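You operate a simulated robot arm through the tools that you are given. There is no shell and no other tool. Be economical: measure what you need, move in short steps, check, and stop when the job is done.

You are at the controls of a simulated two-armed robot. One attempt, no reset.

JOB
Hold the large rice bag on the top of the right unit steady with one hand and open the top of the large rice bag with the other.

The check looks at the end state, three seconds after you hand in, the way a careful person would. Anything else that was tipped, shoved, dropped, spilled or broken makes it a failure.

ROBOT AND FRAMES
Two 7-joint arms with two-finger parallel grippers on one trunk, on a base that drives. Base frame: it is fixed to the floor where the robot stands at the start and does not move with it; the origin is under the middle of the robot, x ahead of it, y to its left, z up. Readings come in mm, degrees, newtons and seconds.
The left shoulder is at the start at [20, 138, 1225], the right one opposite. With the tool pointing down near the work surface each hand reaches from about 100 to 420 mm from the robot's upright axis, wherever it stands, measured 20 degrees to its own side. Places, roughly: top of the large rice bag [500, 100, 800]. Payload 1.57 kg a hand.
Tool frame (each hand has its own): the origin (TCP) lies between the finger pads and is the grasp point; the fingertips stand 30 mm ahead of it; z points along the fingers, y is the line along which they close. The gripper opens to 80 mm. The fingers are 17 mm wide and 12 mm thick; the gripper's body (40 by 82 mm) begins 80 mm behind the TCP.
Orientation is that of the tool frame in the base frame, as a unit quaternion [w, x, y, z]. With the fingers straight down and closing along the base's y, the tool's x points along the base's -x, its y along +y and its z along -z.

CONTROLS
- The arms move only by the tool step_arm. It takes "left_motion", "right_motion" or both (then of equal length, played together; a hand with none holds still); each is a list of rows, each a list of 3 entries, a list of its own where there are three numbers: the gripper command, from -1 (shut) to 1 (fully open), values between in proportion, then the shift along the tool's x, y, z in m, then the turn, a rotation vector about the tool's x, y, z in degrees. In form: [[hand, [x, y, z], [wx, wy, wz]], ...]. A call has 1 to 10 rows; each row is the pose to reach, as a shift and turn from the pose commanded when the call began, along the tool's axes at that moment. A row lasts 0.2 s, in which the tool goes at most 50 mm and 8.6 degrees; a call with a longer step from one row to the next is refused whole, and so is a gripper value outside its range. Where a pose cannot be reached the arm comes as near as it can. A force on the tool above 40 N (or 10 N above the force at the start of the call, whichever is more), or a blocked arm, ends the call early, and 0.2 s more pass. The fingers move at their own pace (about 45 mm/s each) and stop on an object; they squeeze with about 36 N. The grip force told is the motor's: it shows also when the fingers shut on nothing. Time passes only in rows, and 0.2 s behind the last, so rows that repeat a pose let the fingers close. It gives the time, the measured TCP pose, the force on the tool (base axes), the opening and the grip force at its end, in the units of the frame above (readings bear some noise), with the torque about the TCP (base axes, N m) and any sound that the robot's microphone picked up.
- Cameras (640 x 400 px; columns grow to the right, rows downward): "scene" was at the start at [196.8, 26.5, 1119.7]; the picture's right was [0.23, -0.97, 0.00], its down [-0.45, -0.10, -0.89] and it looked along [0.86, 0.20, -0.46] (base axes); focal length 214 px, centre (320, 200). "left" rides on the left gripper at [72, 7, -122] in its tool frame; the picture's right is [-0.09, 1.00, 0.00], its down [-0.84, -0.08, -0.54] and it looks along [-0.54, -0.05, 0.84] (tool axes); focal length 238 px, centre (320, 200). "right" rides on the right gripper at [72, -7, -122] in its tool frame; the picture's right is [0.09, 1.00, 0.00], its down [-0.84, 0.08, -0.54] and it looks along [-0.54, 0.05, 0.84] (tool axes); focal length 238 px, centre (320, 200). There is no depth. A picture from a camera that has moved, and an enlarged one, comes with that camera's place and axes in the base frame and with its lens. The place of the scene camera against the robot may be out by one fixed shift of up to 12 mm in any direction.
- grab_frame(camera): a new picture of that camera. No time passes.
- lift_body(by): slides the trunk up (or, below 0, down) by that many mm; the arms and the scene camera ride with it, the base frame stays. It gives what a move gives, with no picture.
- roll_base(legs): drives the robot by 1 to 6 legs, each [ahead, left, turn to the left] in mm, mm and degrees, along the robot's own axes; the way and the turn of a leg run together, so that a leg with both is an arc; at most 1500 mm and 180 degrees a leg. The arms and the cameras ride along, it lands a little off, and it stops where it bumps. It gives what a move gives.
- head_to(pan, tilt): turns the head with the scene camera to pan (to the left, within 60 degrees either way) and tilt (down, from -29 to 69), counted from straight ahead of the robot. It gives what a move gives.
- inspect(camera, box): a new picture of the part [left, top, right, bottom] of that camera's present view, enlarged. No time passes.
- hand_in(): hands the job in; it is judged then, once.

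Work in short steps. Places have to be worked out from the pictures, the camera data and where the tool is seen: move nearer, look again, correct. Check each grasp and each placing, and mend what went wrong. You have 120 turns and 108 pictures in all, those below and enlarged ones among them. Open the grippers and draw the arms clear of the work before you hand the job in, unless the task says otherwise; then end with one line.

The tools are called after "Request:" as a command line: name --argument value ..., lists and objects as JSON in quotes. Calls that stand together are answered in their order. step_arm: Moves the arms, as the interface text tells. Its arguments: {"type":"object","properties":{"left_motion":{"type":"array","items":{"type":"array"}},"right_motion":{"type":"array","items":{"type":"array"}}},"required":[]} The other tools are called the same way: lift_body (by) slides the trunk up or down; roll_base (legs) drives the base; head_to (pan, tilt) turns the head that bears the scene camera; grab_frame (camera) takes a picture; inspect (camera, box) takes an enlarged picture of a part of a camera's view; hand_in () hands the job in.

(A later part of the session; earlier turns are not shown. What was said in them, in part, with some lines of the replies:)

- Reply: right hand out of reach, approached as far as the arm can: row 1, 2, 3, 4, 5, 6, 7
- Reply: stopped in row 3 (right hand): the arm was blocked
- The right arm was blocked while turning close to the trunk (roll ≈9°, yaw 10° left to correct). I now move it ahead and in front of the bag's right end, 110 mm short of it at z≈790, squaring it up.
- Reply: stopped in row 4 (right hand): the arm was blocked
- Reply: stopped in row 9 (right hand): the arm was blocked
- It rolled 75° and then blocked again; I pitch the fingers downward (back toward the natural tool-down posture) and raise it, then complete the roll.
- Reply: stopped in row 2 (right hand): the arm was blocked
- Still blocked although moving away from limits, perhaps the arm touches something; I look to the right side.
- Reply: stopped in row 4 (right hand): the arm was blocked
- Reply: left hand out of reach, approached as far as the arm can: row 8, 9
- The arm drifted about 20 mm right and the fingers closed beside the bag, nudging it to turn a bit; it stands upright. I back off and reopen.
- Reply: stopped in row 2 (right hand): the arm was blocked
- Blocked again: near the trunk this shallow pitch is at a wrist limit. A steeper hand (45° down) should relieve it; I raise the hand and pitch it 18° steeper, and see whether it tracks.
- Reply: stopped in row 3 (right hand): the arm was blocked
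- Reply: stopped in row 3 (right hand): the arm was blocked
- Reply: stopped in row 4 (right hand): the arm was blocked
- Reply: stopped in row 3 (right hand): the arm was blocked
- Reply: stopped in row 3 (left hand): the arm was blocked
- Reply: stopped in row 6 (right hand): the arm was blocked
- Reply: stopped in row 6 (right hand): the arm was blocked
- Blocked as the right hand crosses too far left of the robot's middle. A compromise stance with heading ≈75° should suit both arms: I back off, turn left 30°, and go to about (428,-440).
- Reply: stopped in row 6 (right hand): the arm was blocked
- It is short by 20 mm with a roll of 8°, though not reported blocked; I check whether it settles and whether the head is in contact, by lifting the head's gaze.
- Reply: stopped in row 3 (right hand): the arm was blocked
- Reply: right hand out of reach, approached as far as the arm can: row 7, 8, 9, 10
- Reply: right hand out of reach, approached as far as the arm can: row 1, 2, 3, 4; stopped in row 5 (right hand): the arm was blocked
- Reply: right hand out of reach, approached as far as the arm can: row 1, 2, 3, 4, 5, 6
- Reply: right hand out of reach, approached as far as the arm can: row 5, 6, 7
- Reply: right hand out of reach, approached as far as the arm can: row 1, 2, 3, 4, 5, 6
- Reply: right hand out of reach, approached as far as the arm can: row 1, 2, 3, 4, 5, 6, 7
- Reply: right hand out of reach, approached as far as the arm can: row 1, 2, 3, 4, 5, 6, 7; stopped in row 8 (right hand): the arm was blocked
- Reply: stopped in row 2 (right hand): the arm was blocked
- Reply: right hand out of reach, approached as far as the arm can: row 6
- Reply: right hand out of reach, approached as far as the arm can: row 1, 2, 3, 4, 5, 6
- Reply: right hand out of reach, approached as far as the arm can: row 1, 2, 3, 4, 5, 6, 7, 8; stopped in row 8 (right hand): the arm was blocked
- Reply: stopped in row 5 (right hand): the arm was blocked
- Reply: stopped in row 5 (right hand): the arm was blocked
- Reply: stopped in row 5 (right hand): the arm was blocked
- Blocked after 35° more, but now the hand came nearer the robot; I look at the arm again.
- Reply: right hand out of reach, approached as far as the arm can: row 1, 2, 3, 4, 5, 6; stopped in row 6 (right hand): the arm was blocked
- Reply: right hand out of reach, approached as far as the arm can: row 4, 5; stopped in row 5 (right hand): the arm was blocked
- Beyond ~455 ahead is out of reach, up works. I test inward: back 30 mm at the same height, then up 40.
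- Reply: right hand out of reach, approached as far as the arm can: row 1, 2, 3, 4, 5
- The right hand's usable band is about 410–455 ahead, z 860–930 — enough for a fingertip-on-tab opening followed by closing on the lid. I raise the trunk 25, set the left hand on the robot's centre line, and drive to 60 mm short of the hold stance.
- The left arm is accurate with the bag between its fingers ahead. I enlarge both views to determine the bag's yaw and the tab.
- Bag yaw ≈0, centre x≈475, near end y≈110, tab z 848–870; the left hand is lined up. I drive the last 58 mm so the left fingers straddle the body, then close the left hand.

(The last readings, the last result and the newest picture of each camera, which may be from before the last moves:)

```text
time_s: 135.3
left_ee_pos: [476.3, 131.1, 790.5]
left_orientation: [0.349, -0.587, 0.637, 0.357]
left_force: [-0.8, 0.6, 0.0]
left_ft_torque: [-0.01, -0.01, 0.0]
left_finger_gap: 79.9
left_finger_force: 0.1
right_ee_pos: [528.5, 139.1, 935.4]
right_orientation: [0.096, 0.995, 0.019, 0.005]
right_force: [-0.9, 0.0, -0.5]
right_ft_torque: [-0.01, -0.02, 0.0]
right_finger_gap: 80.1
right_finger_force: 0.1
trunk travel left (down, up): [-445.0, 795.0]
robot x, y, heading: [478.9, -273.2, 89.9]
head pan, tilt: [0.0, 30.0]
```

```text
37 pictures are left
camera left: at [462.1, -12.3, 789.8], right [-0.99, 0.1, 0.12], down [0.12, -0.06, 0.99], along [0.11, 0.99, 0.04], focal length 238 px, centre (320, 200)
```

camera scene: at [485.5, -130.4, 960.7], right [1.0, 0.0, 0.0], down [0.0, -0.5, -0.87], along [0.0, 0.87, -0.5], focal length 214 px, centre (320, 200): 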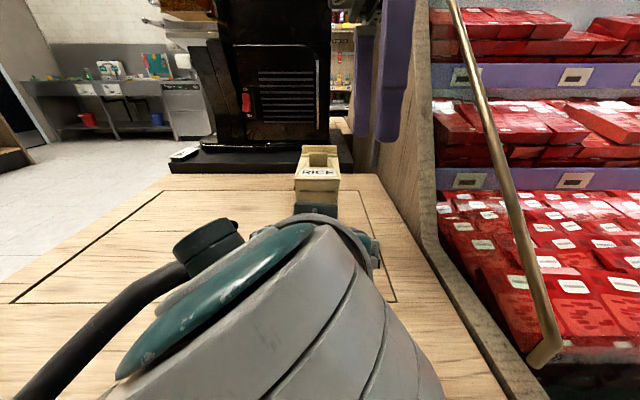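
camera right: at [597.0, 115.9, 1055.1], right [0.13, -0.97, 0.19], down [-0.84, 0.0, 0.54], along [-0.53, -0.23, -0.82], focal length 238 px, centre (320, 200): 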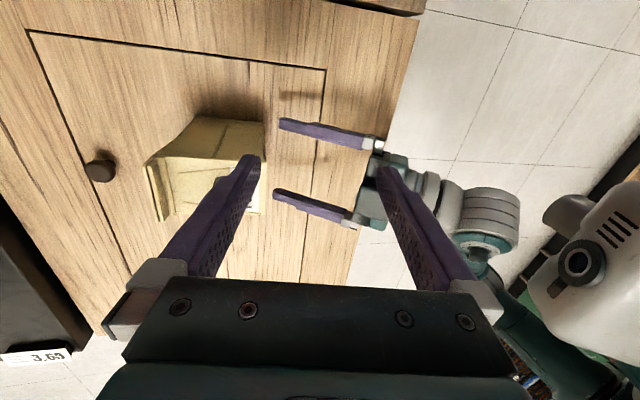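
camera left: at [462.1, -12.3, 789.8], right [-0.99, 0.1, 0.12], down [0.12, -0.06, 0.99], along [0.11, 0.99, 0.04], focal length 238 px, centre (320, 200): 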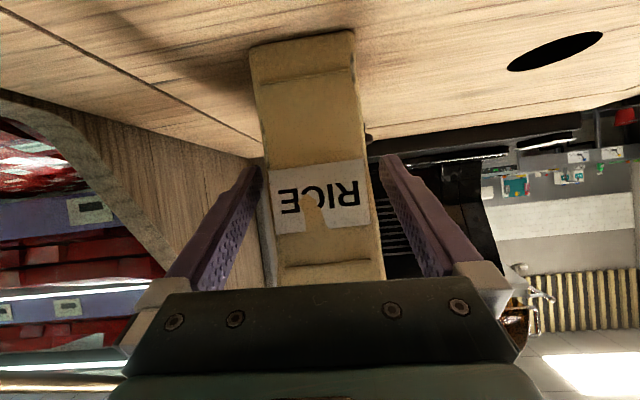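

The bag is straddled without contact. Closing the left hand.

Request:
step_arm --left_motion '[[0.5, [0, 0, 0], [0, 0, 0]], [0, [0, 0, 0], [0, 0, 0]], [-1, [0, 0, 0], [0, 0, 0]], [-1, [0, 0, 0], [0, 0, 0]]]'

Request:
inspect --camera "scene" --box '[250, 100, 420, 220]'

Request:
grab_frame --camera "right"

```text
time_s: 136.3
left_ee_pos: [476.2, 129.7, 790.1]
left_orientation: [0.35, -0.587, 0.638, 0.356]
left_force: [-0.6, 0.2, -0.5]
left_ft_torque: [0.01, -0.09, 0.03]
left_finger_gap: 60.3
left_finger_force: 36.5
right_ee_pos: [526.5, 138.0, 935.1]
right_orientation: [0.096, 0.995, 0.019, 0.004]
right_force: [0.8, 0.5, 0.1]
right_ft_torque: [-0.03, 0.02, 0.03]
right_finger_gap: 79.8
right_finger_force: 0.0
trunk travel left (down, up): [-445.0, 795.0]
robot x, y, heading: [479.6, -273.4, 89.6]
head pan, tilt: [0.0, 30.0]
```

```text
3.33 times, centred on (335, 160) of scene
camera zoom: at [485.5, -74.4, 960.7], right [1.0, 0.0, 0.0], down [0.0, -0.5, -0.87], along [0.0, 0.87, -0.5], focal length 715 px, centre (270, 333)
```

zoom: 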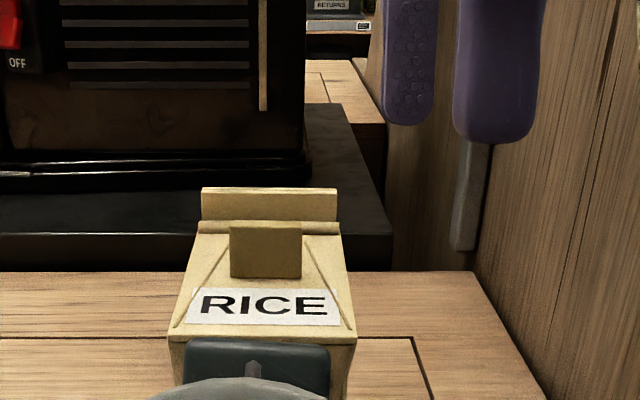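

```text
35 pictures are left
camera right: at [597.0, 171.9, 1054.7], right [0.13, -0.97, 0.19], down [-0.84, 0.0, 0.54], along [-0.53, -0.23, -0.82], focal length 238 px, centre (320, 200)
```

right: 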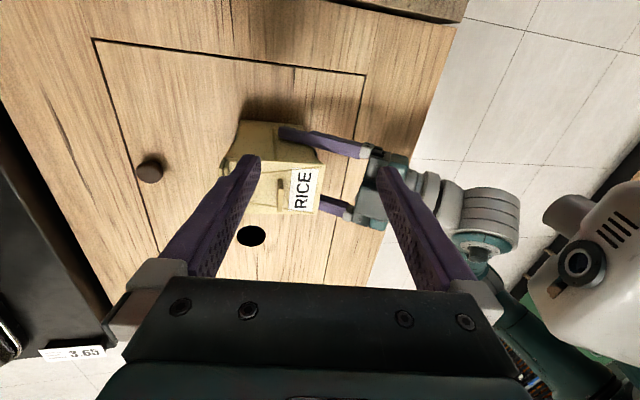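

The bag is held (60.3 mm, 36.5 N). I enlarge the right camera's view of the lid to place the tab.

Request:
inspect --camera "right" --box '[210, 110, 350, 230]'

```text
3.33 times, centred on (280, 170) of right
camera zoom: at [597.0, 171.9, 1054.7], right [0.13, -0.97, 0.19], down [-0.84, 0.0, 0.54], along [-0.53, -0.23, -0.82], focal length 794 px, centre (453, 300)
```

zoom: 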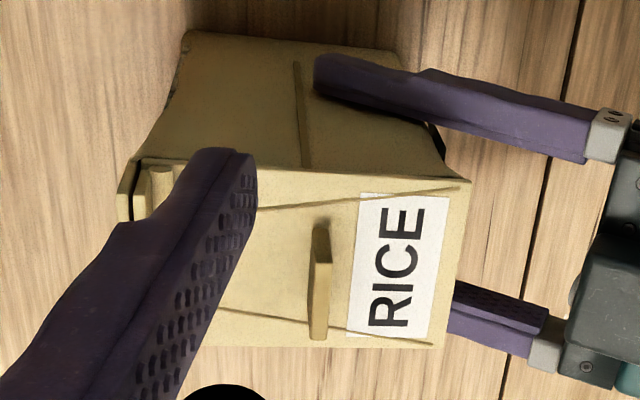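

Tab: x 464–488, y 154–160, top z≈869; lid free end y≈112, hinge near y≈202. Next: right gripper to a 45 mm gap, slide it left over the tab at the present height to (477,124,935).

Request:
step_arm --right_motion '[[0.125, [-0.012, 0.003, 0], [0, 0, 0]], [0.125, [-0.025, 0.006, 0.001], [0, 0, 0]], [0.125, [-0.038, 0.009, 0.001], [0, 0, 0]], [0.125, [-0.05, 0.012, 0.002], [0, 0, 0]], [0.125, [-0.05, 0.012, 0.002], [0, 0, 0]]]'

Request:
grab_frame --camera "right"

Request:
grab_frame --camera "scene"

```text
time_s: 137.5
left_ee_pos: [476.2, 129.5, 790.3]
left_orientation: [0.35, -0.586, 0.638, 0.356]
left_force: [-1.3, -1.2, -0.4]
left_ft_torque: [0.02, -0.11, -0.02]
left_finger_gap: 60.2
left_finger_force: 36.0
right_ee_pos: [501.9, 121.6, 907.0]
right_orientation: [0.121, 0.992, 0.017, 0.001]
right_force: [0.5, -0.1, 0.1]
right_ft_torque: [0.0, 0.0, -0.01]
right_finger_gap: 44.8
right_finger_force: 0.0
right hand out of reach, approached as far as the arm can: row 2, 3, 4, 5
trunk travel left (down, up): [-445.0, 795.0]
robot x, y, heading: [478.0, -266.1, 90.0]
head pan, tilt: [0.0, 30.0]
```

```text
33 pictures are left
camera right: at [571.0, 161.5, 1024.5], right [0.12, -0.96, 0.24], down [-0.84, 0.03, 0.55], along [-0.53, -0.27, -0.8], focal length 238 px, centre (320, 200)
```

right: 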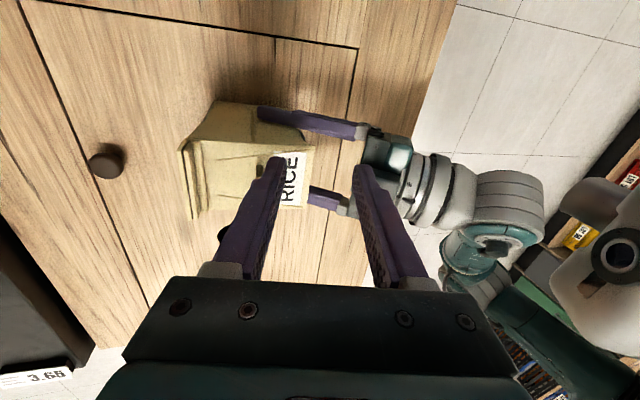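

```text
32 pictures are left
camera scene: at [485.6, -74.3, 960.7], right [1.0, 0.0, 0.0], down [0.0, -0.5, -0.87], along [0.0, 0.87, -0.5], focal length 214 px, centre (320, 200)
```

scene: 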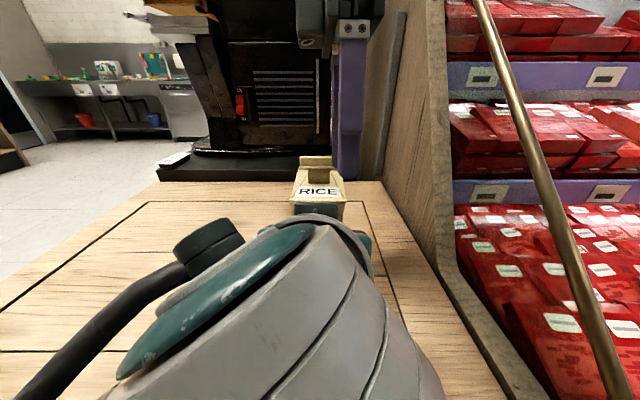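

The right hand can't come farther left than x≈502, but tilting its fingers to point left is easy for this posture: a 35° tilt carries the fingertip over the tab's right half. I tilt in place, keeping height.

Request:
step_arm --right_motion '[[0.125, [0, 0, -0.003], [0, -7, 0]], [0.125, [0, 0, -0.006], [0, -14, 0]], [0.125, [0, 0, -0.009], [0, -21, 0]], [0.125, [0, 0, -0.012], [0, -28, 0]], [0.125, [0, 0, -0.015], [0, -35, 0]], [0.125, [0, 0, -0.015], [0, -35, 0]]]'

Request:
grab_frame --camera "right"

```text
time_s: 138.3
left_ee_pos: [476.4, 131.0, 789.1]
left_orientation: [0.349, -0.587, 0.637, 0.357]
left_force: [-1.2, -0.7, 0.5]
left_ft_torque: [0.03, -0.12, 0.0]
left_finger_gap: 60.0
left_finger_force: 35.7
right_ee_pos: [432.5, 110.1, 918.9]
right_orientation: [0.125, 0.978, 0.083, -0.145]
right_force: [0.1, -1.1, -0.9]
right_ft_torque: [0.02, 0.01, -0.01]
right_finger_gap: 45.1
right_finger_force: 0.1
right hand out of reach, approached as far as the arm can: row 1, 2, 3, 4
trunk travel left (down, up): [-445.0, 795.0]
robot x, y, heading: [475.4, -277.2, 89.7]
head pan, tilt: [0.0, 30.0]
stopped in row 4 (right hand): the arm was blocked; the commanded pose is now the measured one
```

```text
31 pictures are left
camera right: at [529.4, 159.4, 1009.7], right [0.29, -0.94, 0.19], down [-0.63, -0.03, 0.77], along [-0.72, -0.34, -0.6], focal length 238 px, centre (320, 200)
```

right: 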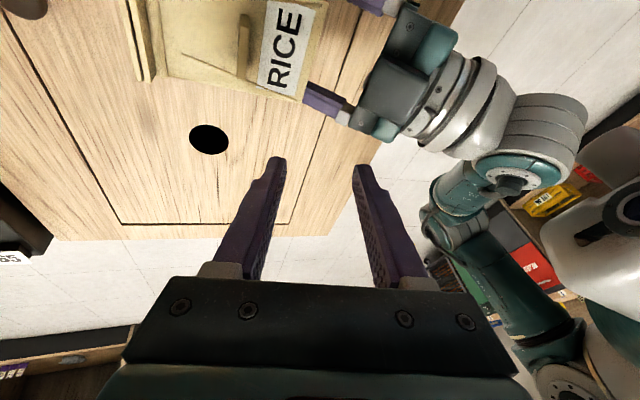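

The hand swung left past the tab (x≈432) and is tilted 15° left/15° back. I move it right 56 and ahead 17 at the same height, so the front tip is just short of the tab's middle.

Request:
step_arm --right_motion '[[0.125, [0.014, -0.001, -0.005], [0, 0, 0]], [0.125, [0.028, -0.002, -0.01], [0, 0, 0]], [0.125, [0.042, -0.004, -0.014], [0, 0, 0]], [0.125, [0.055, -0.005, -0.019], [0, 0, 0]], [0.125, [0.055, -0.005, -0.019], [0, 0, 0]]]'

Request:
grab_frame --camera "right"

```text
time_s: 139.8
left_ee_pos: [475.3, 129.4, 788.8]
left_orientation: [0.349, -0.587, 0.637, 0.356]
left_force: [0.0, 0.1, -0.2]
left_ft_torque: [-0.01, -0.11, -0.01]
left_finger_gap: 60.1
left_finger_force: 36.0
right_ee_pos: [465.3, 114.8, 911.4]
right_orientation: [0.14, 0.974, 0.113, -0.134]
right_force: [-0.1, 0.4, -0.1]
right_ft_torque: [-0.01, 0.0, -0.02]
right_finger_gap: 45.0
right_finger_force: 0.2
right hand out of reach, approached as far as the arm can: row 3, 4, 5
trunk travel left (down, up): [-445.0, 795.0]
robot x, y, heading: [477.7, -271.4, 89.7]
head pan, tilt: [0.0, 30.0]
stopped in row 5 (right hand): the arm was blocked; the commanded pose is now the measured one
```

```text
30 pictures are left
camera right: at [557.4, 172.2, 1001.9], right [0.34, -0.91, 0.21], down [-0.64, -0.06, 0.77], along [-0.69, -0.4, -0.61], focal length 238 px, centre (320, 200)
```

right: 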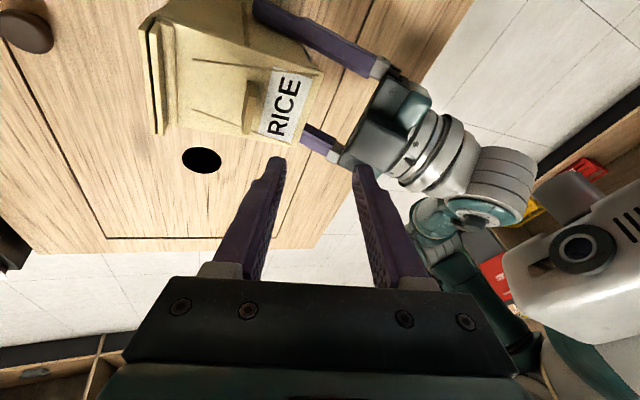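

I can servo this in small steps. The front tip is now about (450,138,875); it should go to (474,152,858): I command that with a little overshoot to the right.

Request:
step_arm --right_motion '[[0.125, [0.012, -0.003, 0.001], [0, 0, 0]], [0.125, [0.024, -0.006, 0.003], [0, 0, 0]], [0.125, [0.036, -0.01, 0.005], [0, 0, 0]], [0.125, [0.036, -0.01, 0.006], [0, 0, 0]]]'

Request:
grab_frame --camera "right"

```text
time_s: 140.8
left_ee_pos: [476.5, 130.8, 789.6]
left_orientation: [0.35, -0.587, 0.637, 0.357]
left_force: [2.6, 4.7, -1.2]
left_ft_torque: [-0.36, 0.01, -0.07]
left_finger_gap: 60.1
left_finger_force: 35.7
right_ee_pos: [494.4, 129.4, 893.5]
right_orientation: [0.138, 0.975, 0.112, -0.135]
right_force: [-1.8, -4.0, 4.6]
right_ft_torque: [-0.03, 0.08, 0.09]
right_finger_gap: 40.7
right_finger_force: 0.0
trunk travel left (down, up): [-445.0, 795.0]
robot x, y, heading: [476.9, -271.3, 89.8]
head pan, tilt: [0.0, 30.0]
```

```text
29 pictures are left
camera right: at [587.9, 186.0, 984.7], right [0.34, -0.92, 0.21], down [-0.64, -0.06, 0.77], along [-0.69, -0.4, -0.61], focal length 238 px, centre (320, 200)
```

right: 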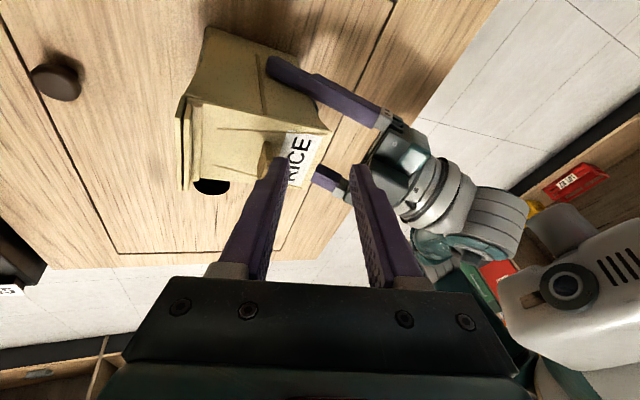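

The front fingertip touches the tab (≈4 N), and the left hand holds against it. I now make the first part of the arc about the far hinge: 9 mm ahead and 12 mm up.

Request:
step_arm --right_motion '[[0.125, [-0.0005, -0.0013, -0.0035], [0, 0, 0]], [0.125, [-0.001, -0.0026, -0.007], [0, 0, 0]], [0.125, [-0.0015, -0.0038, -0.0104], [0, 0, 0]], [0.125, [-0.002, -0.0051, -0.0139], [0, 0, 0]]]'

Request:
grab_frame --camera "right"

```text
time_s: 141.8
left_ee_pos: [476.2, 131.0, 790.3]
left_orientation: [0.35, -0.587, 0.638, 0.356]
left_force: [0.1, 0.7, 0.3]
left_ft_torque: [-0.04, -0.25, 0.02]
left_finger_gap: 59.9
left_finger_force: 36.7
right_ee_pos: [496.7, 130.2, 902.7]
right_orientation: [0.139, 0.975, 0.112, -0.135]
right_force: [0.8, -0.4, -0.1]
right_ft_torque: [-0.03, 0.0, -0.02]
right_finger_gap: 43.8
right_finger_force: 0.1
right hand out of reach, approached as far as the arm can: row 1, 2, 3, 4
trunk travel left (down, up): [-445.0, 795.0]
robot x, y, heading: [473.4, -268.6, 89.8]
head pan, tilt: [0.0, 30.0]
```

```text
28 pictures are left
camera right: at [590.1, 185.9, 993.8], right [0.34, -0.92, 0.21], down [-0.64, -0.06, 0.77], along [-0.69, -0.4, -0.61], focal length 238 px, centre (320, 200)
```

right: 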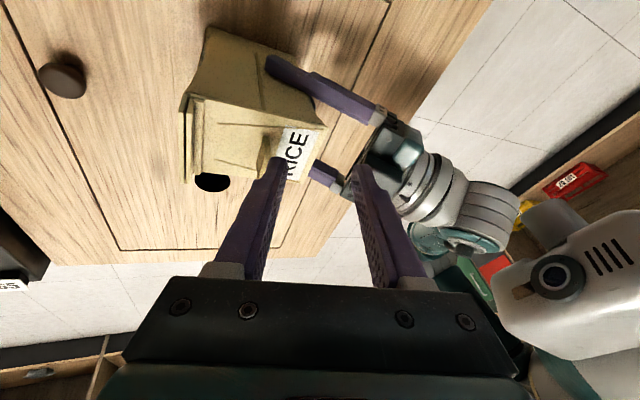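

The push only slid up the tab; a pinch is better. The fingers close along the bag's length, so I go over the tab: up 12, then ahead 36 while bringing the hand more upright, gripper at 60 mm.

Request:
step_arm --right_motion '[[0.5, [-0.002, 0.0015, -0.006], [0, 0, 0]], [0.5, [-0.004, 0.003, -0.012], [0, 0, 0]], [0.5, [-0.0045, -0.006, -0.014], [3, 0, 0]], [0.5, [-0.005, -0.015, -0.016], [6, 0, 0]], [0.5, [-0.0055, -0.024, -0.018], [9, 0, 0]], [0.5, [-0.006, -0.0332, -0.0198], [12, 0, 0]], [0.5, [-0.006, -0.0332, -0.0198], [12, 0, 0]]]'

Request:
grab_frame --camera "right"

```text
time_s: 143.3
left_ee_pos: [475.7, 130.5, 789.1]
left_orientation: [0.349, -0.587, 0.637, 0.356]
left_force: [-0.5, 0.3, 2.6]
left_ft_torque: [0.11, -0.17, -0.04]
left_finger_gap: 59.7
left_finger_force: 35.6
right_ee_pos: [487.0, 165.2, 914.9]
right_orientation: [0.035, 0.984, 0.098, -0.146]
right_force: [-0.6, -0.3, -0.4]
right_ft_torque: [0.0, -0.01, -0.03]
right_finger_gap: 60.0
right_finger_force: 0.0
trunk travel left (down, up): [-445.0, 795.0]
robot x, y, heading: [477.4, -270.1, 89.8]
head pan, tilt: [0.0, 30.0]
```

```text
27 pictures are left
camera right: at [586.0, 197.4, 1011.0], right [0.29, -0.96, 0.01], down [-0.62, -0.18, 0.77], along [-0.73, -0.23, -0.64], focal length 238 px, centre (320, 200)
```

right: 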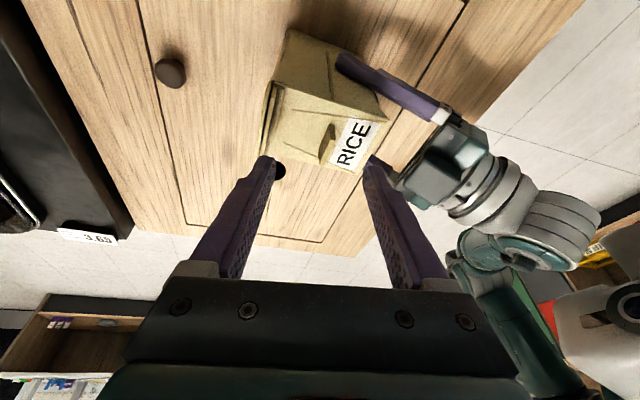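

Perfect tracking here: TCP (487,165,915) with the tab right below between the fingers. I narrow the gap to 40 mm, square the closing direction by 11°, and descend 32 mm around the tab.

Request:
step_arm --right_motion '[[0, [-0.0017, 0.0023, 0.0006], [0, 0, 5]], [0, [-0.0034, 0.0047, 0.0012], [0, 0, 11]], [0, [-0.0034, 0.0047, 0.0012], [0, 0, 11]], [0, [-0.0015, 0.0044, 0.0073], [0, 0, 11]], [0, [0.0004, 0.0042, 0.0134], [0, 0, 11]], [0, [0.0023, 0.0039, 0.0195], [0, 0, 11]], [0, [0.0042, 0.0037, 0.0257], [0, 0, 11]], [0, [0.006, 0.0034, 0.0318], [0, 0, 11]]]'

Request:
inspect --camera "right" --box '[200, 50, 440, 220]'

```text
time_s: 145.2
left_ee_pos: [476.4, 129.8, 790.5]
left_orientation: [0.349, -0.587, 0.638, 0.356]
left_force: [1.3, 0.3, 1.9]
left_ft_torque: [0.02, -0.21, -0.03]
left_finger_gap: 59.8
left_finger_force: 35.8
right_ee_pos: [483.4, 160.4, 882.5]
right_orientation: [0.05, 0.989, 0.004, -0.142]
right_force: [-0.2, 1.0, 0.2]
right_ft_torque: [0.01, -0.01, 0.02]
right_finger_gap: 39.9
right_finger_force: 0.0
trunk travel left (down, up): [-445.0, 795.0]
robot x, y, heading: [478.1, -273.1, 89.9]
head pan, tilt: [0.0, 30.0]
```

```text
2.35 times, centred on (320, 135) of right
camera zoom: at [586.3, 178.6, 979.4], right [0.11, -0.99, 0.07], down [-0.65, -0.02, 0.76], along [-0.75, -0.13, -0.65], focal length 561 px, centre (320, 353)
```

zoom: 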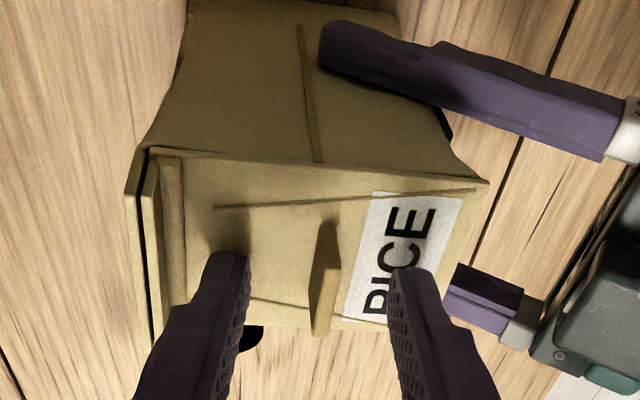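

The fingers straddle the tab exactly. I close the right hand on it.

Request:
step_arm --right_motion '[[-0.5, [0, 0, 0], [0, 0, 0]], [-1, [0, 0, 0], [0, 0, 0]], [-1, [0, 0, 0], [0, 0, 0]], [-1, [0, 0, 0], [0, 0, 0]]]'

Request:
inspect --camera "right" --box '[200, 50, 440, 220]'

```text
time_s: 146.2
left_ee_pos: [476.5, 130.3, 789.4]
left_orientation: [0.35, -0.587, 0.637, 0.356]
left_force: [2.9, 8.1, 2.3]
left_ft_torque: [-0.75, -0.28, 0.44]
left_finger_gap: 59.6
left_finger_force: 36.3
right_ee_pos: [485.1, 160.1, 882.9]
right_orientation: [0.051, 0.989, 0.004, -0.142]
right_force: [-0.9, -7.4, -0.1]
right_ft_torque: [0.15, 0.03, -0.39]
right_finger_gap: 4.5
right_finger_force: 25.2
trunk travel left (down, up): [-445.0, 795.0]
robot x, y, heading: [475.5, -269.7, 89.8]
head pan, tilt: [0.0, 30.0]
```

```text
2.35 times, centred on (320, 135) of right
camera zoom: at [586.3, 178.3, 979.0], right [0.11, -0.99, 0.07], down [-0.65, -0.02, 0.76], along [-0.75, -0.13, -0.65], focal length 561 px, centre (320, 353)
```

zoom: 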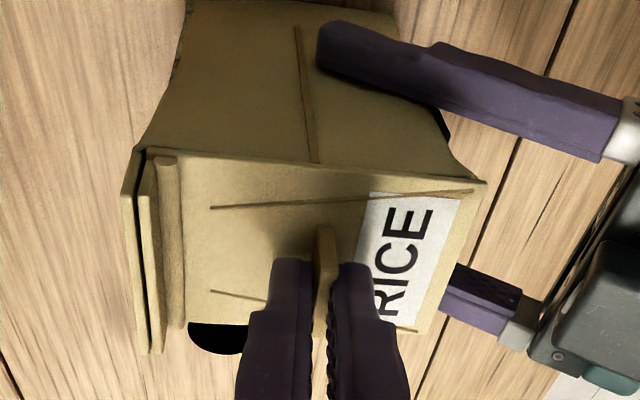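

The tab is pinched (4.5 mm, 25 N). I lift along the first 15° of the arc about the far hinge, letting the hand lean with it, and watch forces.

Request:
step_arm --right_motion '[[-1, [-0.0008, -0.0019, -0.003], [-2, 0, 0]], [-1, [-0.0016, -0.0038, -0.0059], [-4, 0, 0]], [-1, [-0.0025, -0.0056, -0.0089], [-6, 0, 0]], [-1, [-0.0033, -0.0075, -0.0118], [-8, 0, 0]]]'

Request:
grab_frame --camera "right"

Request:
inspect --camera "scene" --box '[250, 100, 420, 220]'

```text
time_s: 147.2
left_ee_pos: [478.8, 127.2, 788.9]
left_orientation: [0.35, -0.586, 0.641, 0.351]
left_force: [12.2, -30.9, 4.4]
left_ft_torque: [0.85, 0.23, -0.32]
left_finger_gap: 60.4
left_finger_force: 35.9
right_ee_pos: [492.4, 146.8, 896.7]
right_orientation: [0.109, 0.984, 0.012, -0.143]
right_force: [-11.8, 24.7, 12.1]
right_ft_torque: [0.81, 0.48, -0.33]
right_finger_gap: 9.7
right_finger_force: 27.8
right hand out of reach, approached as far as the arm can: row 2, 3, 4
trunk travel left (down, up): [-445.0, 795.0]
robot x, y, heading: [474.9, -269.1, 89.9]
head pan, tilt: [0.0, 30.0]
```

```text
24 pictures are left
camera right: at [593.6, 180.4, 990.4], right [0.14, -0.97, 0.18], down [-0.65, 0.05, 0.76], along [-0.75, -0.23, -0.62], focal length 238 px, centre (320, 200)
```

right: 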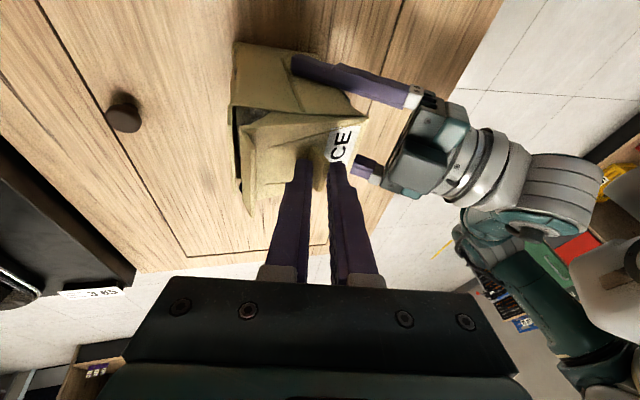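

```text
3.33 times, centred on (335, 160) of scene
camera zoom: at [486.1, -74.3, 961.2], right [1.0, 0.0, 0.0], down [0.0, -0.5, -0.87], along [0.0, 0.87, -0.5], focal length 715 px, centre (270, 333)
```

zoom: 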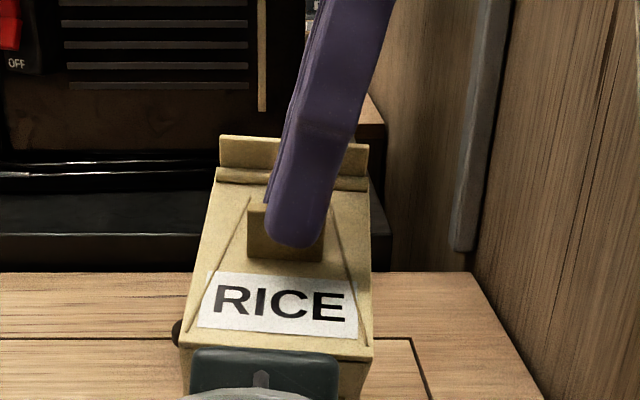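

Revealing: the lid's far end (the slats) has risen, so the hinge is at the near "RICE" end (y≈111) and the lid opens toward the robot. I follow that arc instead: up and back, tip toward (137, z 886).

Request:
step_arm --right_motion '[[-1, [-0.0021, 0.0015, -0.004], [1, 0, 0]], [-1, [-0.0042, 0.004, -0.006], [3, 0, 0]], [-1, [-0.0063, 0.007, -0.008], [6, 0, 0]], [-1, [-0.0084, 0.0102, -0.0091], [9, 0, 0]]]'

Request:
grab_frame --camera "right"

Request:
inspect --camera "scene" --box '[250, 100, 420, 220]'

```text
time_s: 148.2
left_ee_pos: [472.2, 130.1, 787.2]
left_orientation: [0.344, -0.591, 0.636, 0.358]
left_force: [-16.0, -15.5, -0.2]
left_ft_torque: [0.7, -1.08, 0.08]
left_finger_gap: 59.8
left_finger_force: 36.5
right_ee_pos: [488.4, 140.0, 909.9]
right_orientation: [0.036, 0.99, -0.003, -0.14]
right_force: [14.9, 13.2, 13.0]
right_ft_torque: [0.49, -0.92, -0.23]
right_finger_gap: 4.6
right_finger_force: 25.4
right hand out of reach, approached as far as the arm can: row 2, 3
trunk travel left (down, up): [-445.0, 795.0]
robot x, y, heading: [475.4, -270.3, 89.7]
head pan, tilt: [0.0, 30.0]
```

```text
22 pictures are left
camera right: at [591.1, 154.6, 1007.2], right [0.09, -0.99, 0.05], down [-0.66, -0.03, 0.75], along [-0.75, -0.1, -0.65], focal length 238 px, centre (320, 200)
```

right: 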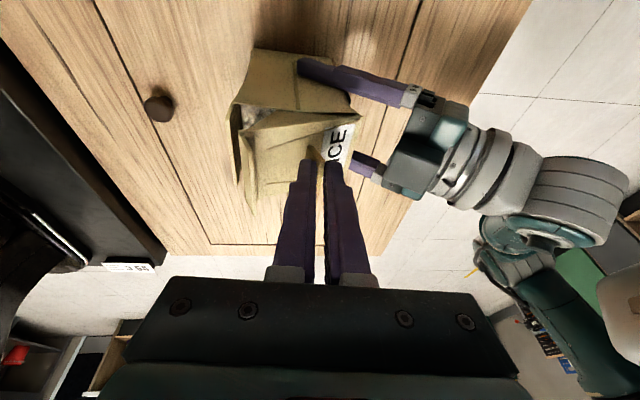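

```text
3.33 times, centred on (335, 160) of scene
camera zoom: at [485.4, -73.4, 961.3], right [1.0, 0.0, 0.0], down [0.0, -0.5, -0.87], along [0.0, 0.87, -0.5], focal length 715 px, centre (270, 333)
```

zoom: 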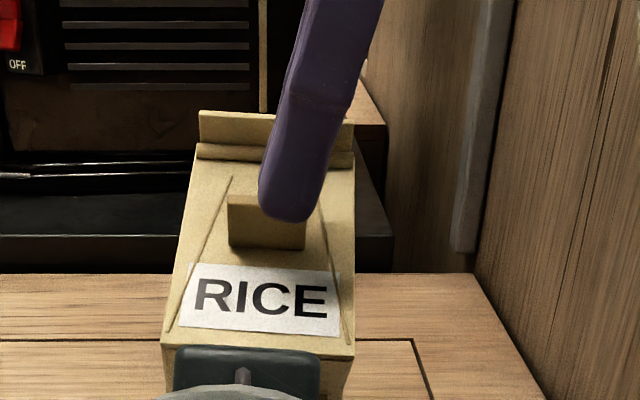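

It is opening (≈39°, the inside shows). Continue the arc: back 16, up 9, easing 4 mm right.

Request:
step_arm --right_motion '[[-1, [0.0004, 0.004, -0.003], [0, 0, 0]], [-1, [0.0008, 0.008, -0.0055], [0, 0, 0]], [-1, [0.0012, 0.0125, -0.0072], [1, 0, 0]], [-1, [0.0016, 0.0166, -0.0086], [2, 0, 0]]]'

Request:
grab_frame --camera "right"

```text
time_s: 149.2
left_ee_pos: [474.1, 130.2, 787.2]
left_orientation: [0.345, -0.588, 0.639, 0.356]
left_force: [-19.2, -14.8, -18.0]
left_ft_torque: [1.11, -0.69, -0.34]
left_finger_gap: 59.5
left_finger_force: 36.0
right_ee_pos: [488.8, 121.6, 918.9]
right_orientation: [0.021, 0.989, 0.0, -0.144]
right_force: [14.3, 13.3, 30.2]
right_ft_torque: [0.5, -0.56, -0.05]
right_finger_gap: 4.5
right_finger_force: 24.9
trunk travel left (down, up): [-445.0, 795.0]
robot x, y, heading: [476.7, -269.1, 89.9]
head pan, tilt: [0.0, 30.0]
```

```text
20 pictures are left
camera right: at [591.5, 133.9, 1015.6], right [0.09, -1.0, 0.01], down [-0.65, -0.05, 0.76], along [-0.76, -0.08, -0.65], focal length 238 px, centre (320, 200)
```

right: 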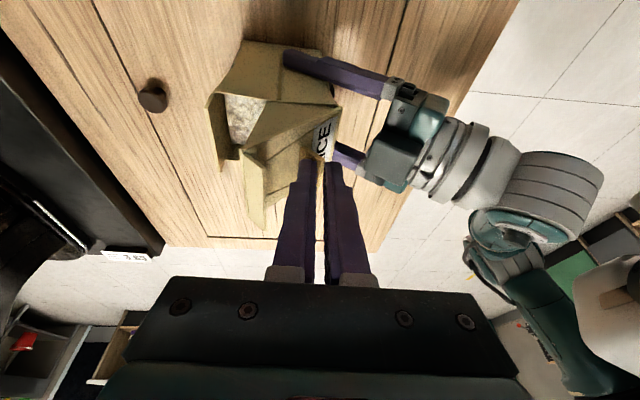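

Rice is visible; the lid is at about 62°. Continue back 16 mm, level.

Request:
step_arm --right_motion '[[-1, [0.0004, 0.004, -0.001], [0, 0, 0]], [-1, [0.0008, 0.008, -0.0015], [0, 0, 0]], [-1, [0.0012, 0.012, -0.0015], [0, 0, 0]], [-1, [0.0016, 0.016, -0.0015], [0, 0, 0]]]'

Request:
grab_frame --camera "right"

Request:
inspect --camera "scene" --box '[240, 60, 430, 220]'

```text
time_s: 150.2
left_ee_pos: [475.2, 129.6, 788.0]
left_orientation: [0.347, -0.587, 0.639, 0.356]
left_force: [-5.1, -7.8, -25.8]
left_ft_torque: [0.67, 0.06, -0.19]
left_finger_gap: 59.5
left_finger_force: 35.9
right_ee_pos: [491.6, 105.4, 922.1]
right_orientation: [0.02, 0.989, 0.001, -0.145]
right_force: [3.2, 4.6, 45.6]
right_ft_torque: [0.45, 0.0, -0.05]
right_finger_gap: 3.8
right_finger_force: 24.3
trunk travel left (down, up): [-445.0, 795.0]
robot x, y, heading: [475.9, -269.8, 89.9]
head pan, tilt: [0.0, 30.0]
```

```text
19 pictures are left
camera right: at [593.7, 118.0, 1018.8], right [0.1, -1.0, 0.01], down [-0.64, -0.05, 0.76], along [-0.76, -0.08, -0.65], focal length 238 px, centre (320, 200)
```

right: 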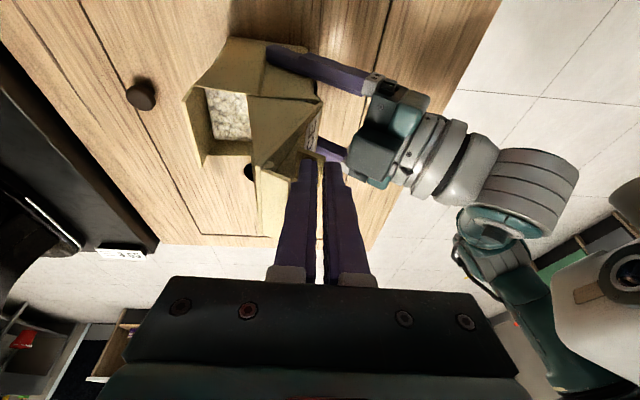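

```text
2.50 times, centred on (335, 140) of scene
camera zoom: at [484.9, -73.5, 961.0], right [1.0, 0.0, 0.0], down [0.0, -0.5, -0.87], along [0.0, 0.87, -0.5], focal length 536 px, centre (282, 350)
```

zoom: 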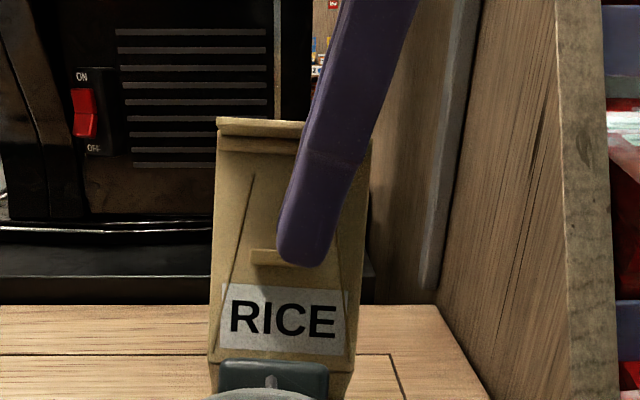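

The lid stands at about 80°, with strong stiffness felt (the finger presses the tab at 45 N). I check if it stays by itself: ease the fingers open slightly while backing 6 mm, then rise 25 mm.

Request:
step_arm --right_motion '[[-0.6, [0, 0.004, -0.001], [0, 0, 0]], [-0.5, [0, 0.007, -0.002], [0, 0, 0]], [-0.5, [-0.0015, 0.0072, -0.007], [0, 0, 0]], [-0.5, [-0.003, 0.0075, -0.012], [0, 0, 0]], [-0.5, [-0.005, 0.0077, -0.018], [0, 0, 0]], [-0.5, [-0.0072, 0.008, -0.026], [0, 0, 0]]]'

Request:
inspect --camera "scene" --box '[240, 60, 430, 220]'

Request:
grab_frame --camera "right"

```text
time_s: 151.6
left_ee_pos: [477.3, 130.5, 790.2]
left_orientation: [0.351, -0.586, 0.637, 0.357]
left_force: [-0.2, 0.4, -5.3]
left_ft_torque: [-0.1, 0.0, 0.03]
left_finger_gap: 59.7
left_finger_force: 35.5
right_ee_pos: [493.1, 96.0, 943.7]
right_orientation: [0.024, 0.99, -0.001, -0.141]
right_force: [0.7, -0.1, 0.3]
right_ft_torque: [0.01, -0.02, -0.01]
right_finger_gap: 20.1
right_finger_force: 0.1
trunk travel left (down, up): [-445.0, 795.0]
robot x, y, heading: [476.8, -274.2, 89.9]
head pan, tilt: [0.0, 30.0]
```

```text
2.50 times, centred on (335, 140) of scene
camera zoom: at [485.6, -74.5, 960.6], right [1.0, 0.0, 0.0], down [0.0, -0.5, -0.87], along [0.0, 0.87, -0.5], focal length 536 px, centre (282, 350)
```

zoom: 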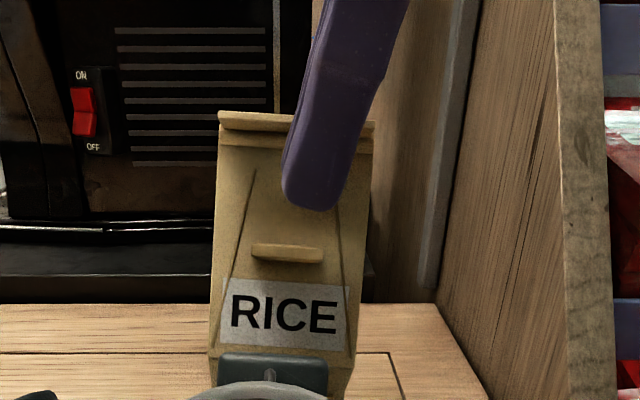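

```text
16 pictures are left
camera right: at [595.3, 109.5, 1042.4], right [0.09, -1.0, 0.02], down [-0.65, -0.04, 0.76], along [-0.75, -0.09, -0.65], focal length 238 px, centre (320, 200)
```

right: 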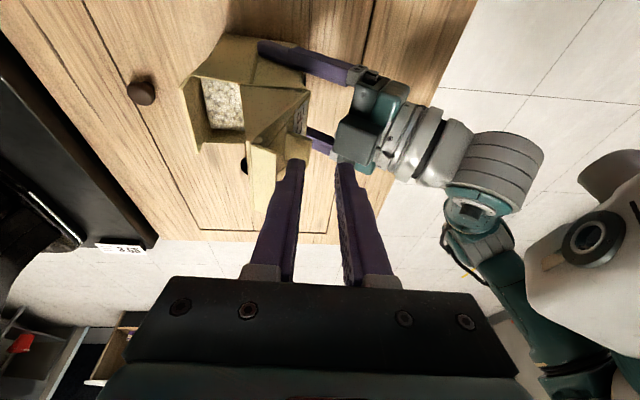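

The lid stays up at about 80° on its own and the rice is open to view. To make it safely past upright I'll draw it over from behind: rise above its edge with a 40 mm gap and move 28 mm ahead to straddle it.

Request:
step_arm --right_motion '[[-0.5, [-0.0034, 0.0006, -0.0115], [0, 0, 0]], [-0.5, [-0.0067, 0.0011, -0.023], [0, 0, 0]], [0, [-0.0101, 0.0017, -0.0345], [0, 0, 0]], [0, [-0.011, 0.002, -0.038], [0, 0, 0]], [0, [-0.011, -0.007, -0.0385], [0, 0, 0]], [0, [-0.011, -0.016, -0.039], [0, 0, 0]], [0, [-0.011, -0.026, -0.0395], [0, 0, 0]]]'

Request:
grab_frame --camera "right"

Request:
inspect --camera "scene" --box '[240, 40, 430, 220]'

```text
time_s: 153.2
left_ee_pos: [475.8, 129.3, 788.7]
left_orientation: [0.349, -0.587, 0.638, 0.356]
left_force: [-0.2, -0.6, -4.0]
left_ft_torque: [-0.13, 0.0, 0.02]
left_finger_gap: 59.7
left_finger_force: 35.9
right_ee_pos: [494.5, 125.4, 985.8]
right_orientation: [0.024, 0.989, -0.001, -0.143]
right_force: [-1.1, 0.0, -0.8]
right_ft_torque: [-0.01, 0.0, -0.01]
right_finger_gap: 40.2
right_finger_force: 0.1
trunk travel left (down, up): [-445.0, 795.0]
robot x, y, heading: [480.3, -272.1, 89.8]
head pan, tilt: [0.0, 30.0]
```

```text
15 pictures are left
camera right: at [595.8, 138.0, 1082.7], right [0.09, -1.0, 0.02], down [-0.65, -0.04, 0.76], along [-0.75, -0.09, -0.65], focal length 238 px, centre (320, 200)
```

right: 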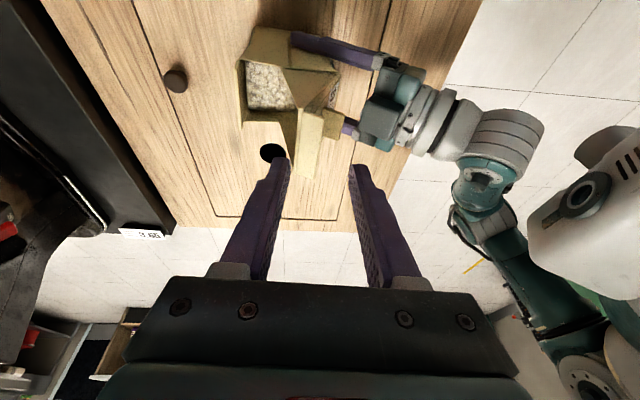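

```text
2.22 times, centred on (335, 130) of scene
camera zoom: at [485.5, -74.5, 960.6], right [1.0, 0.0, 0.0], down [0.0, -0.5, -0.87], along [0.0, 0.87, -0.5], focal length 477 px, centre (287, 356)
```

zoom: 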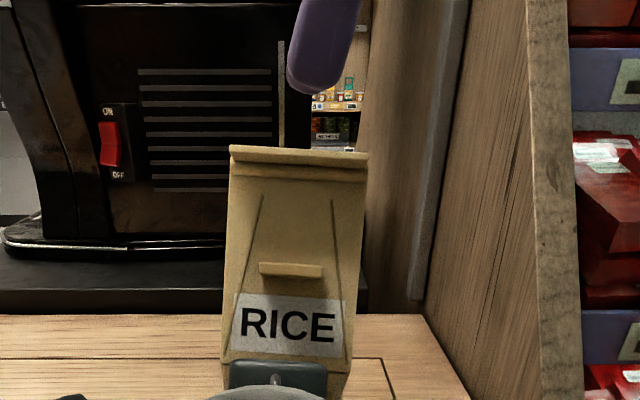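

The fingertips are above the lid's edge. I open to 70 mm and descend 42 mm around the lid, then close to 40 mm while drawing back toward the robot.

Request:
step_arm --right_motion '[[0.75, [0, 0, 0], [0, 0, 0]], [0.75, [0, 0, 0], [0, 0, 0]], [0.75, [0.004, -0.0007, 0.0134], [0, 0, 0]], [0.75, [0.008, -0.0014, 0.027], [0, 0, 0]], [0.75, [0.0118, -0.002, 0.0403], [0, 0, 0]], [0.4, [0.0118, 0.004, 0.0403], [0, 0, 0]], [0.0, [0.0118, 0.012, 0.0403], [0, 0, 0]], [0, [0.0118, 0.019, 0.0403], [0, 0, 0]]]'

Request:
grab_frame --camera "right"

```text
time_s: 154.9
left_ee_pos: [476.2, 129.1, 790.5]
left_orientation: [0.35, -0.587, 0.637, 0.356]
left_force: [-0.5, -0.5, -4.5]
left_ft_torque: [-0.11, 0.02, 0.02]
left_finger_gap: 59.7
left_finger_force: 35.7
right_ee_pos: [494.2, 104.6, 944.2]
right_orientation: [0.024, 0.99, 0.001, -0.142]
right_force: [0.5, -0.1, 0.2]
right_ft_torque: [0.03, 0.03, 0.0]
right_finger_gap: 39.9
right_finger_force: 0.0
trunk travel left (down, up): [-445.0, 795.0]
robot x, y, heading: [478.9, -269.6, 89.6]
head pan, tilt: [0.0, 30.0]
```

```text
13 pictures are left
camera right: at [595.9, 116.8, 1042.0], right [0.09, -1.0, 0.02], down [-0.65, -0.04, 0.76], along [-0.75, -0.08, -0.65], focal length 238 px, centre (320, 200)
```

right: 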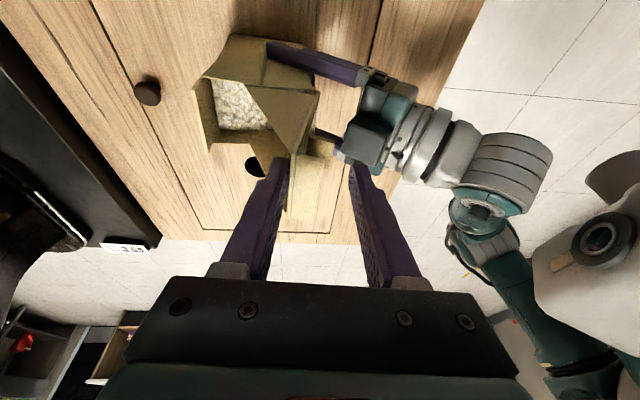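

The lid is between the fingers, no contact yet. I draw back 28 mm toward the robot.

Request:
step_arm --right_motion '[[0, [0, 0.006, 0], [0, 0, 0]], [0, [0, 0.012, 0], [0, 0, 0]], [0, [0, 0.018, 0], [0, 0, 0]], [0, [0, 0.024, 0], [0, 0, 0]], [0, [0, 0.03, 0], [0, 0, 0]]]'

Request:
grab_frame --camera "right"

```text
time_s: 156.2
left_ee_pos: [476.8, 129.4, 789.7]
left_orientation: [0.35, -0.587, 0.637, 0.356]
left_force: [0.2, 0.4, -3.8]
left_ft_torque: [-0.11, 0.01, 0.01]
left_finger_gap: 59.6
left_finger_force: 35.7
right_ee_pos: [493.2, 73.5, 945.8]
right_orientation: [0.023, 0.99, -0.001, -0.141]
right_force: [0.8, -0.3, 0.2]
right_ft_torque: [0.0, -0.01, 0.02]
right_finger_gap: 40.1
right_finger_force: 0.1
trunk travel left (down, up): [-445.0, 795.0]
robot x, y, heading: [479.3, -272.6, 89.8]
head pan, tilt: [0.0, 30.0]
```

```text
12 pictures are left
camera right: at [595.9, 86.7, 1043.0], right [0.09, -1.0, 0.02], down [-0.65, -0.04, 0.76], along [-0.75, -0.08, -0.65], focal length 238 px, centre (320, 200)
```

right: 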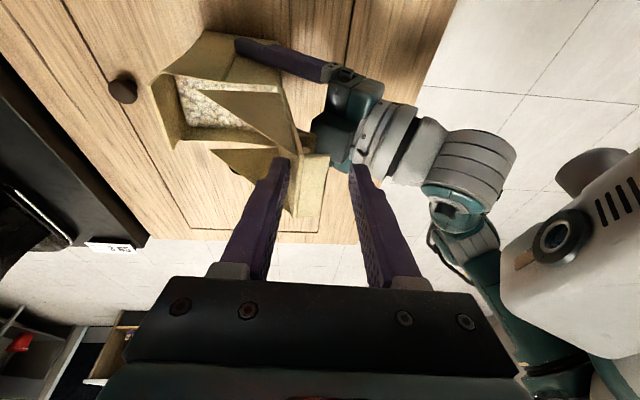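

The lid followed past upright (~105°). I raise the right hand straight up clear of it and check.

Request:
step_arm --right_motion '[[0, [0, -0.003, 0], [0, 0, 0]], [0, [-0.004, -0.003, -0.014], [0, 0, 0]], [0, [-0.008, -0.002, -0.029], [0, 0, 0]], [0, [-0.0125, -0.001, -0.043], [0, 0, 0]], [0, [-0.0168, 0, -0.0575], [0, 0, 0]]]'

Request:
grab_frame --camera "right"

```text
time_s: 157.3
left_ee_pos: [476.2, 129.2, 789.8]
left_orientation: [0.35, -0.586, 0.637, 0.357]
left_force: [0.1, 0.3, -4.9]
left_ft_torque: [-0.09, 0.02, 0.01]
left_finger_gap: 60.1
left_finger_force: 35.9
right_ee_pos: [493.5, 76.9, 1005.8]
right_orientation: [0.024, 0.99, -0.001, -0.142]
right_force: [-0.5, 0.2, -0.5]
right_ft_torque: [0.02, 0.0, 0.01]
right_finger_gap: 40.0
right_finger_force: 0.0
trunk travel left (down, up): [-445.0, 795.0]
robot x, y, heading: [474.8, -272.2, 89.7]
head pan, tilt: [0.0, 30.0]
```

```text
11 pictures are left
camera right: at [595.5, 89.4, 1102.5], right [0.09, -1.0, 0.02], down [-0.65, -0.04, 0.76], along [-0.75, -0.09, -0.65], focal length 238 px, centre (320, 200)
```

right: 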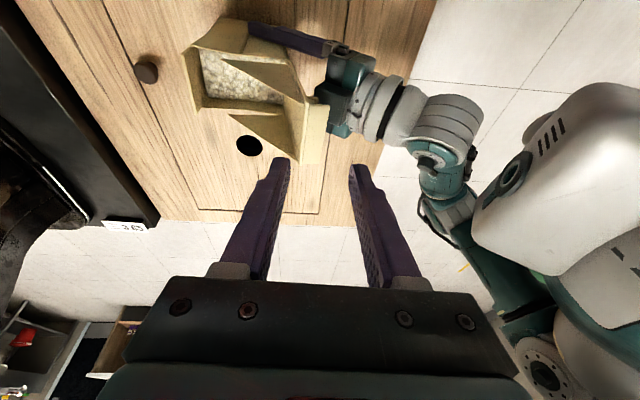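

The lid stays open on its own. I open the left hand gently.

Request:
step_arm --left_motion '[[-0.2, [0, 0, 0], [0, 0, 0]], [0.6, [0, 0, 0], [0, 0, 0]], [1, [0, 0, 0], [0, 0, 0]], [1, [0, 0, 0], [0, 0, 0]], [1, [0, 0, 0], [0, 0, 0]]]'

Request:
grab_frame --camera "left"

```text
time_s: 158.6
left_ee_pos: [476.1, 130.1, 790.5]
left_orientation: [0.35, -0.586, 0.637, 0.357]
left_force: [0.5, 0.2, 0.7]
left_ft_torque: [-0.02, 0.0, 0.01]
left_finger_gap: 80.1
left_finger_force: 0.0
right_ee_pos: [493.5, 76.7, 1004.9]
right_orientation: [0.024, 0.989, -0.001, -0.143]
right_force: [0.1, 0.6, -0.1]
right_ft_torque: [0.01, 0.01, -0.03]
right_finger_gap: 40.0
right_finger_force: 0.1
trunk travel left (down, up): [-445.0, 795.0]
robot x, y, heading: [481.0, -270.5, 89.8]
head pan, tilt: [0.0, 30.0]
```

```text
10 pictures are left
camera left: at [462.2, -12.9, 789.6], right [-0.99, 0.1, 0.12], down [0.12, -0.06, 0.99], along [0.11, 0.99, 0.04], focal length 238 px, centre (320, 200)
```

left: 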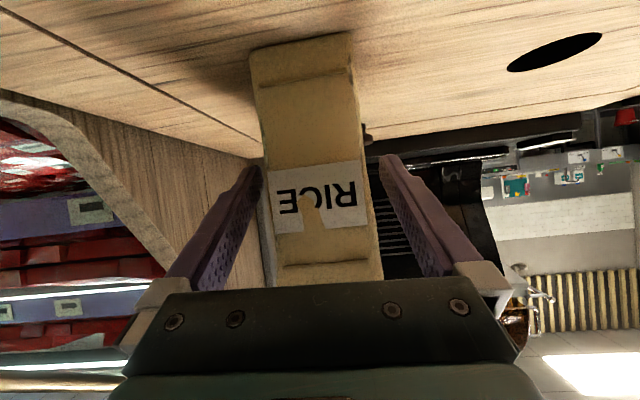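

The left fingers are clear on both sides and the bag stands upright. I back the base straight off 240 mm with both hands open.

Request:
roll_base --legs '[[-240, 0, 0]]'

Request:
inspect --camera "scene" --box '[240, 60, 440, 220]'

Request:
grab_frame --camera "right"

```text
time_s: 160.3
left_ee_pos: [475.4, -112.9, 789.2]
left_orientation: [0.35, -0.586, 0.638, 0.356]
left_force: [0.6, 0.2, -0.2]
left_ft_torque: [-0.01, 0.03, 0.03]
left_finger_gap: 79.8
left_finger_force: 0.1
right_ee_pos: [492.9, -167.5, 1005.1]
right_orientation: [0.023, 0.99, -0.001, -0.142]
right_force: [-1.1, 0.1, -0.2]
right_ft_torque: [-0.01, -0.03, 0.01]
right_finger_gap: 40.3
right_finger_force: 0.0
trunk travel left (down, up): [-445.0, 795.0]
robot x, y, heading: [474.9, -512.2, 89.6]
head pan, tilt: [0.0, 30.0]
```

```text
2.50 times, centred on (340, 140) of scene
camera zoom: at [484.9, -318.1, 960.6], right [1.0, 0.0, 0.0], down [0.0, -0.5, -0.87], along [0.0, 0.87, -0.5], focal length 536 px, centre (270, 350)
```

zoom: 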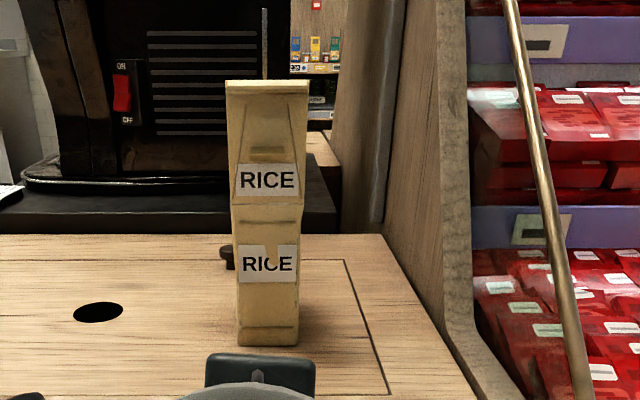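

```text
8 pictures are left
camera right: at [595.0, -154.3, 1102.4], right [0.09, -1.0, 0.02], down [-0.65, -0.04, 0.76], along [-0.75, -0.08, -0.65], focal length 238 px, centre (320, 200)
```

right: 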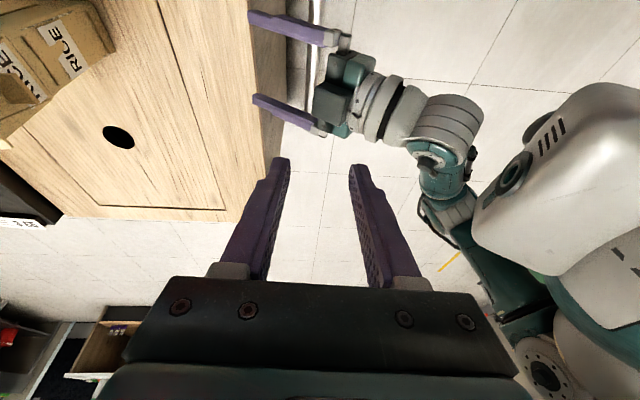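

The bag stands upright with its lid open past vertical, nothing else disturbed, both hands clear. I open the right gripper fully to finish.

Request:
step_arm --right_motion '[[1, [0, 0, 0], [0, 0, 0]], [1, [0, 0, 0], [0, 0, 0]], [1, [0, 0, 0], [0, 0, 0]]]'

Request:
inspect --camera "scene" --box '[240, 60, 440, 220]'

```text
time_s: 161.2
left_ee_pos: [475.5, -114.4, 790.2]
left_orientation: [0.349, -0.587, 0.638, 0.356]
left_force: [-0.7, -0.7, 0.6]
left_ft_torque: [-0.03, 0.04, 0.02]
left_finger_gap: 80.1
left_finger_force: 0.0
right_ee_pos: [492.9, -167.0, 1005.1]
right_orientation: [0.023, 0.99, -0.001, -0.142]
right_force: [-0.7, 0.6, -0.3]
right_ft_torque: [-0.01, -0.01, 0.01]
right_finger_gap: 80.2
right_finger_force: 0.1
trunk travel left (down, up): [-445.0, 795.0]
robot x, y, heading: [477.2, -514.3, 89.9]
head pan, tilt: [0.0, 30.0]
```

```text
2.50 times, centred on (340, 140) of scene
camera zoom: at [484.9, -317.9, 960.7], right [1.0, 0.0, 0.0], down [0.0, -0.5, -0.87], along [0.0, 0.87, -0.5], focal length 536 px, centre (270, 350)
```

zoom: 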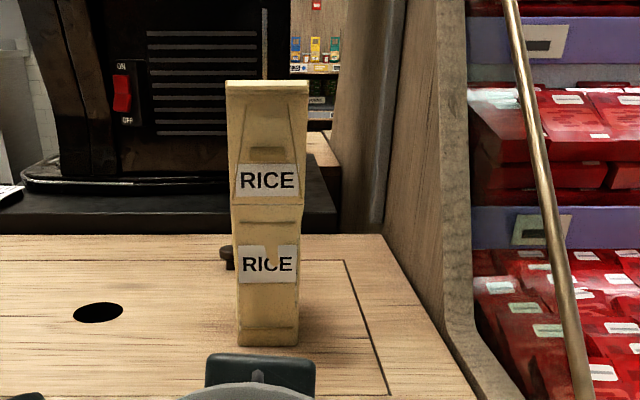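

The picture is unchanged: the lid stays open and the bag stands steady. I hand in.

Request:
hand_in

```text
The job is handed in.
```

The large rice bag's top is open: I held the bag with the left hand and opened the lid with the right. It stands upright about 50 mm from where it began, because I bumped it along the counter on an early grasp try. I saw nothing else disturbed, and both hands are open and clear.
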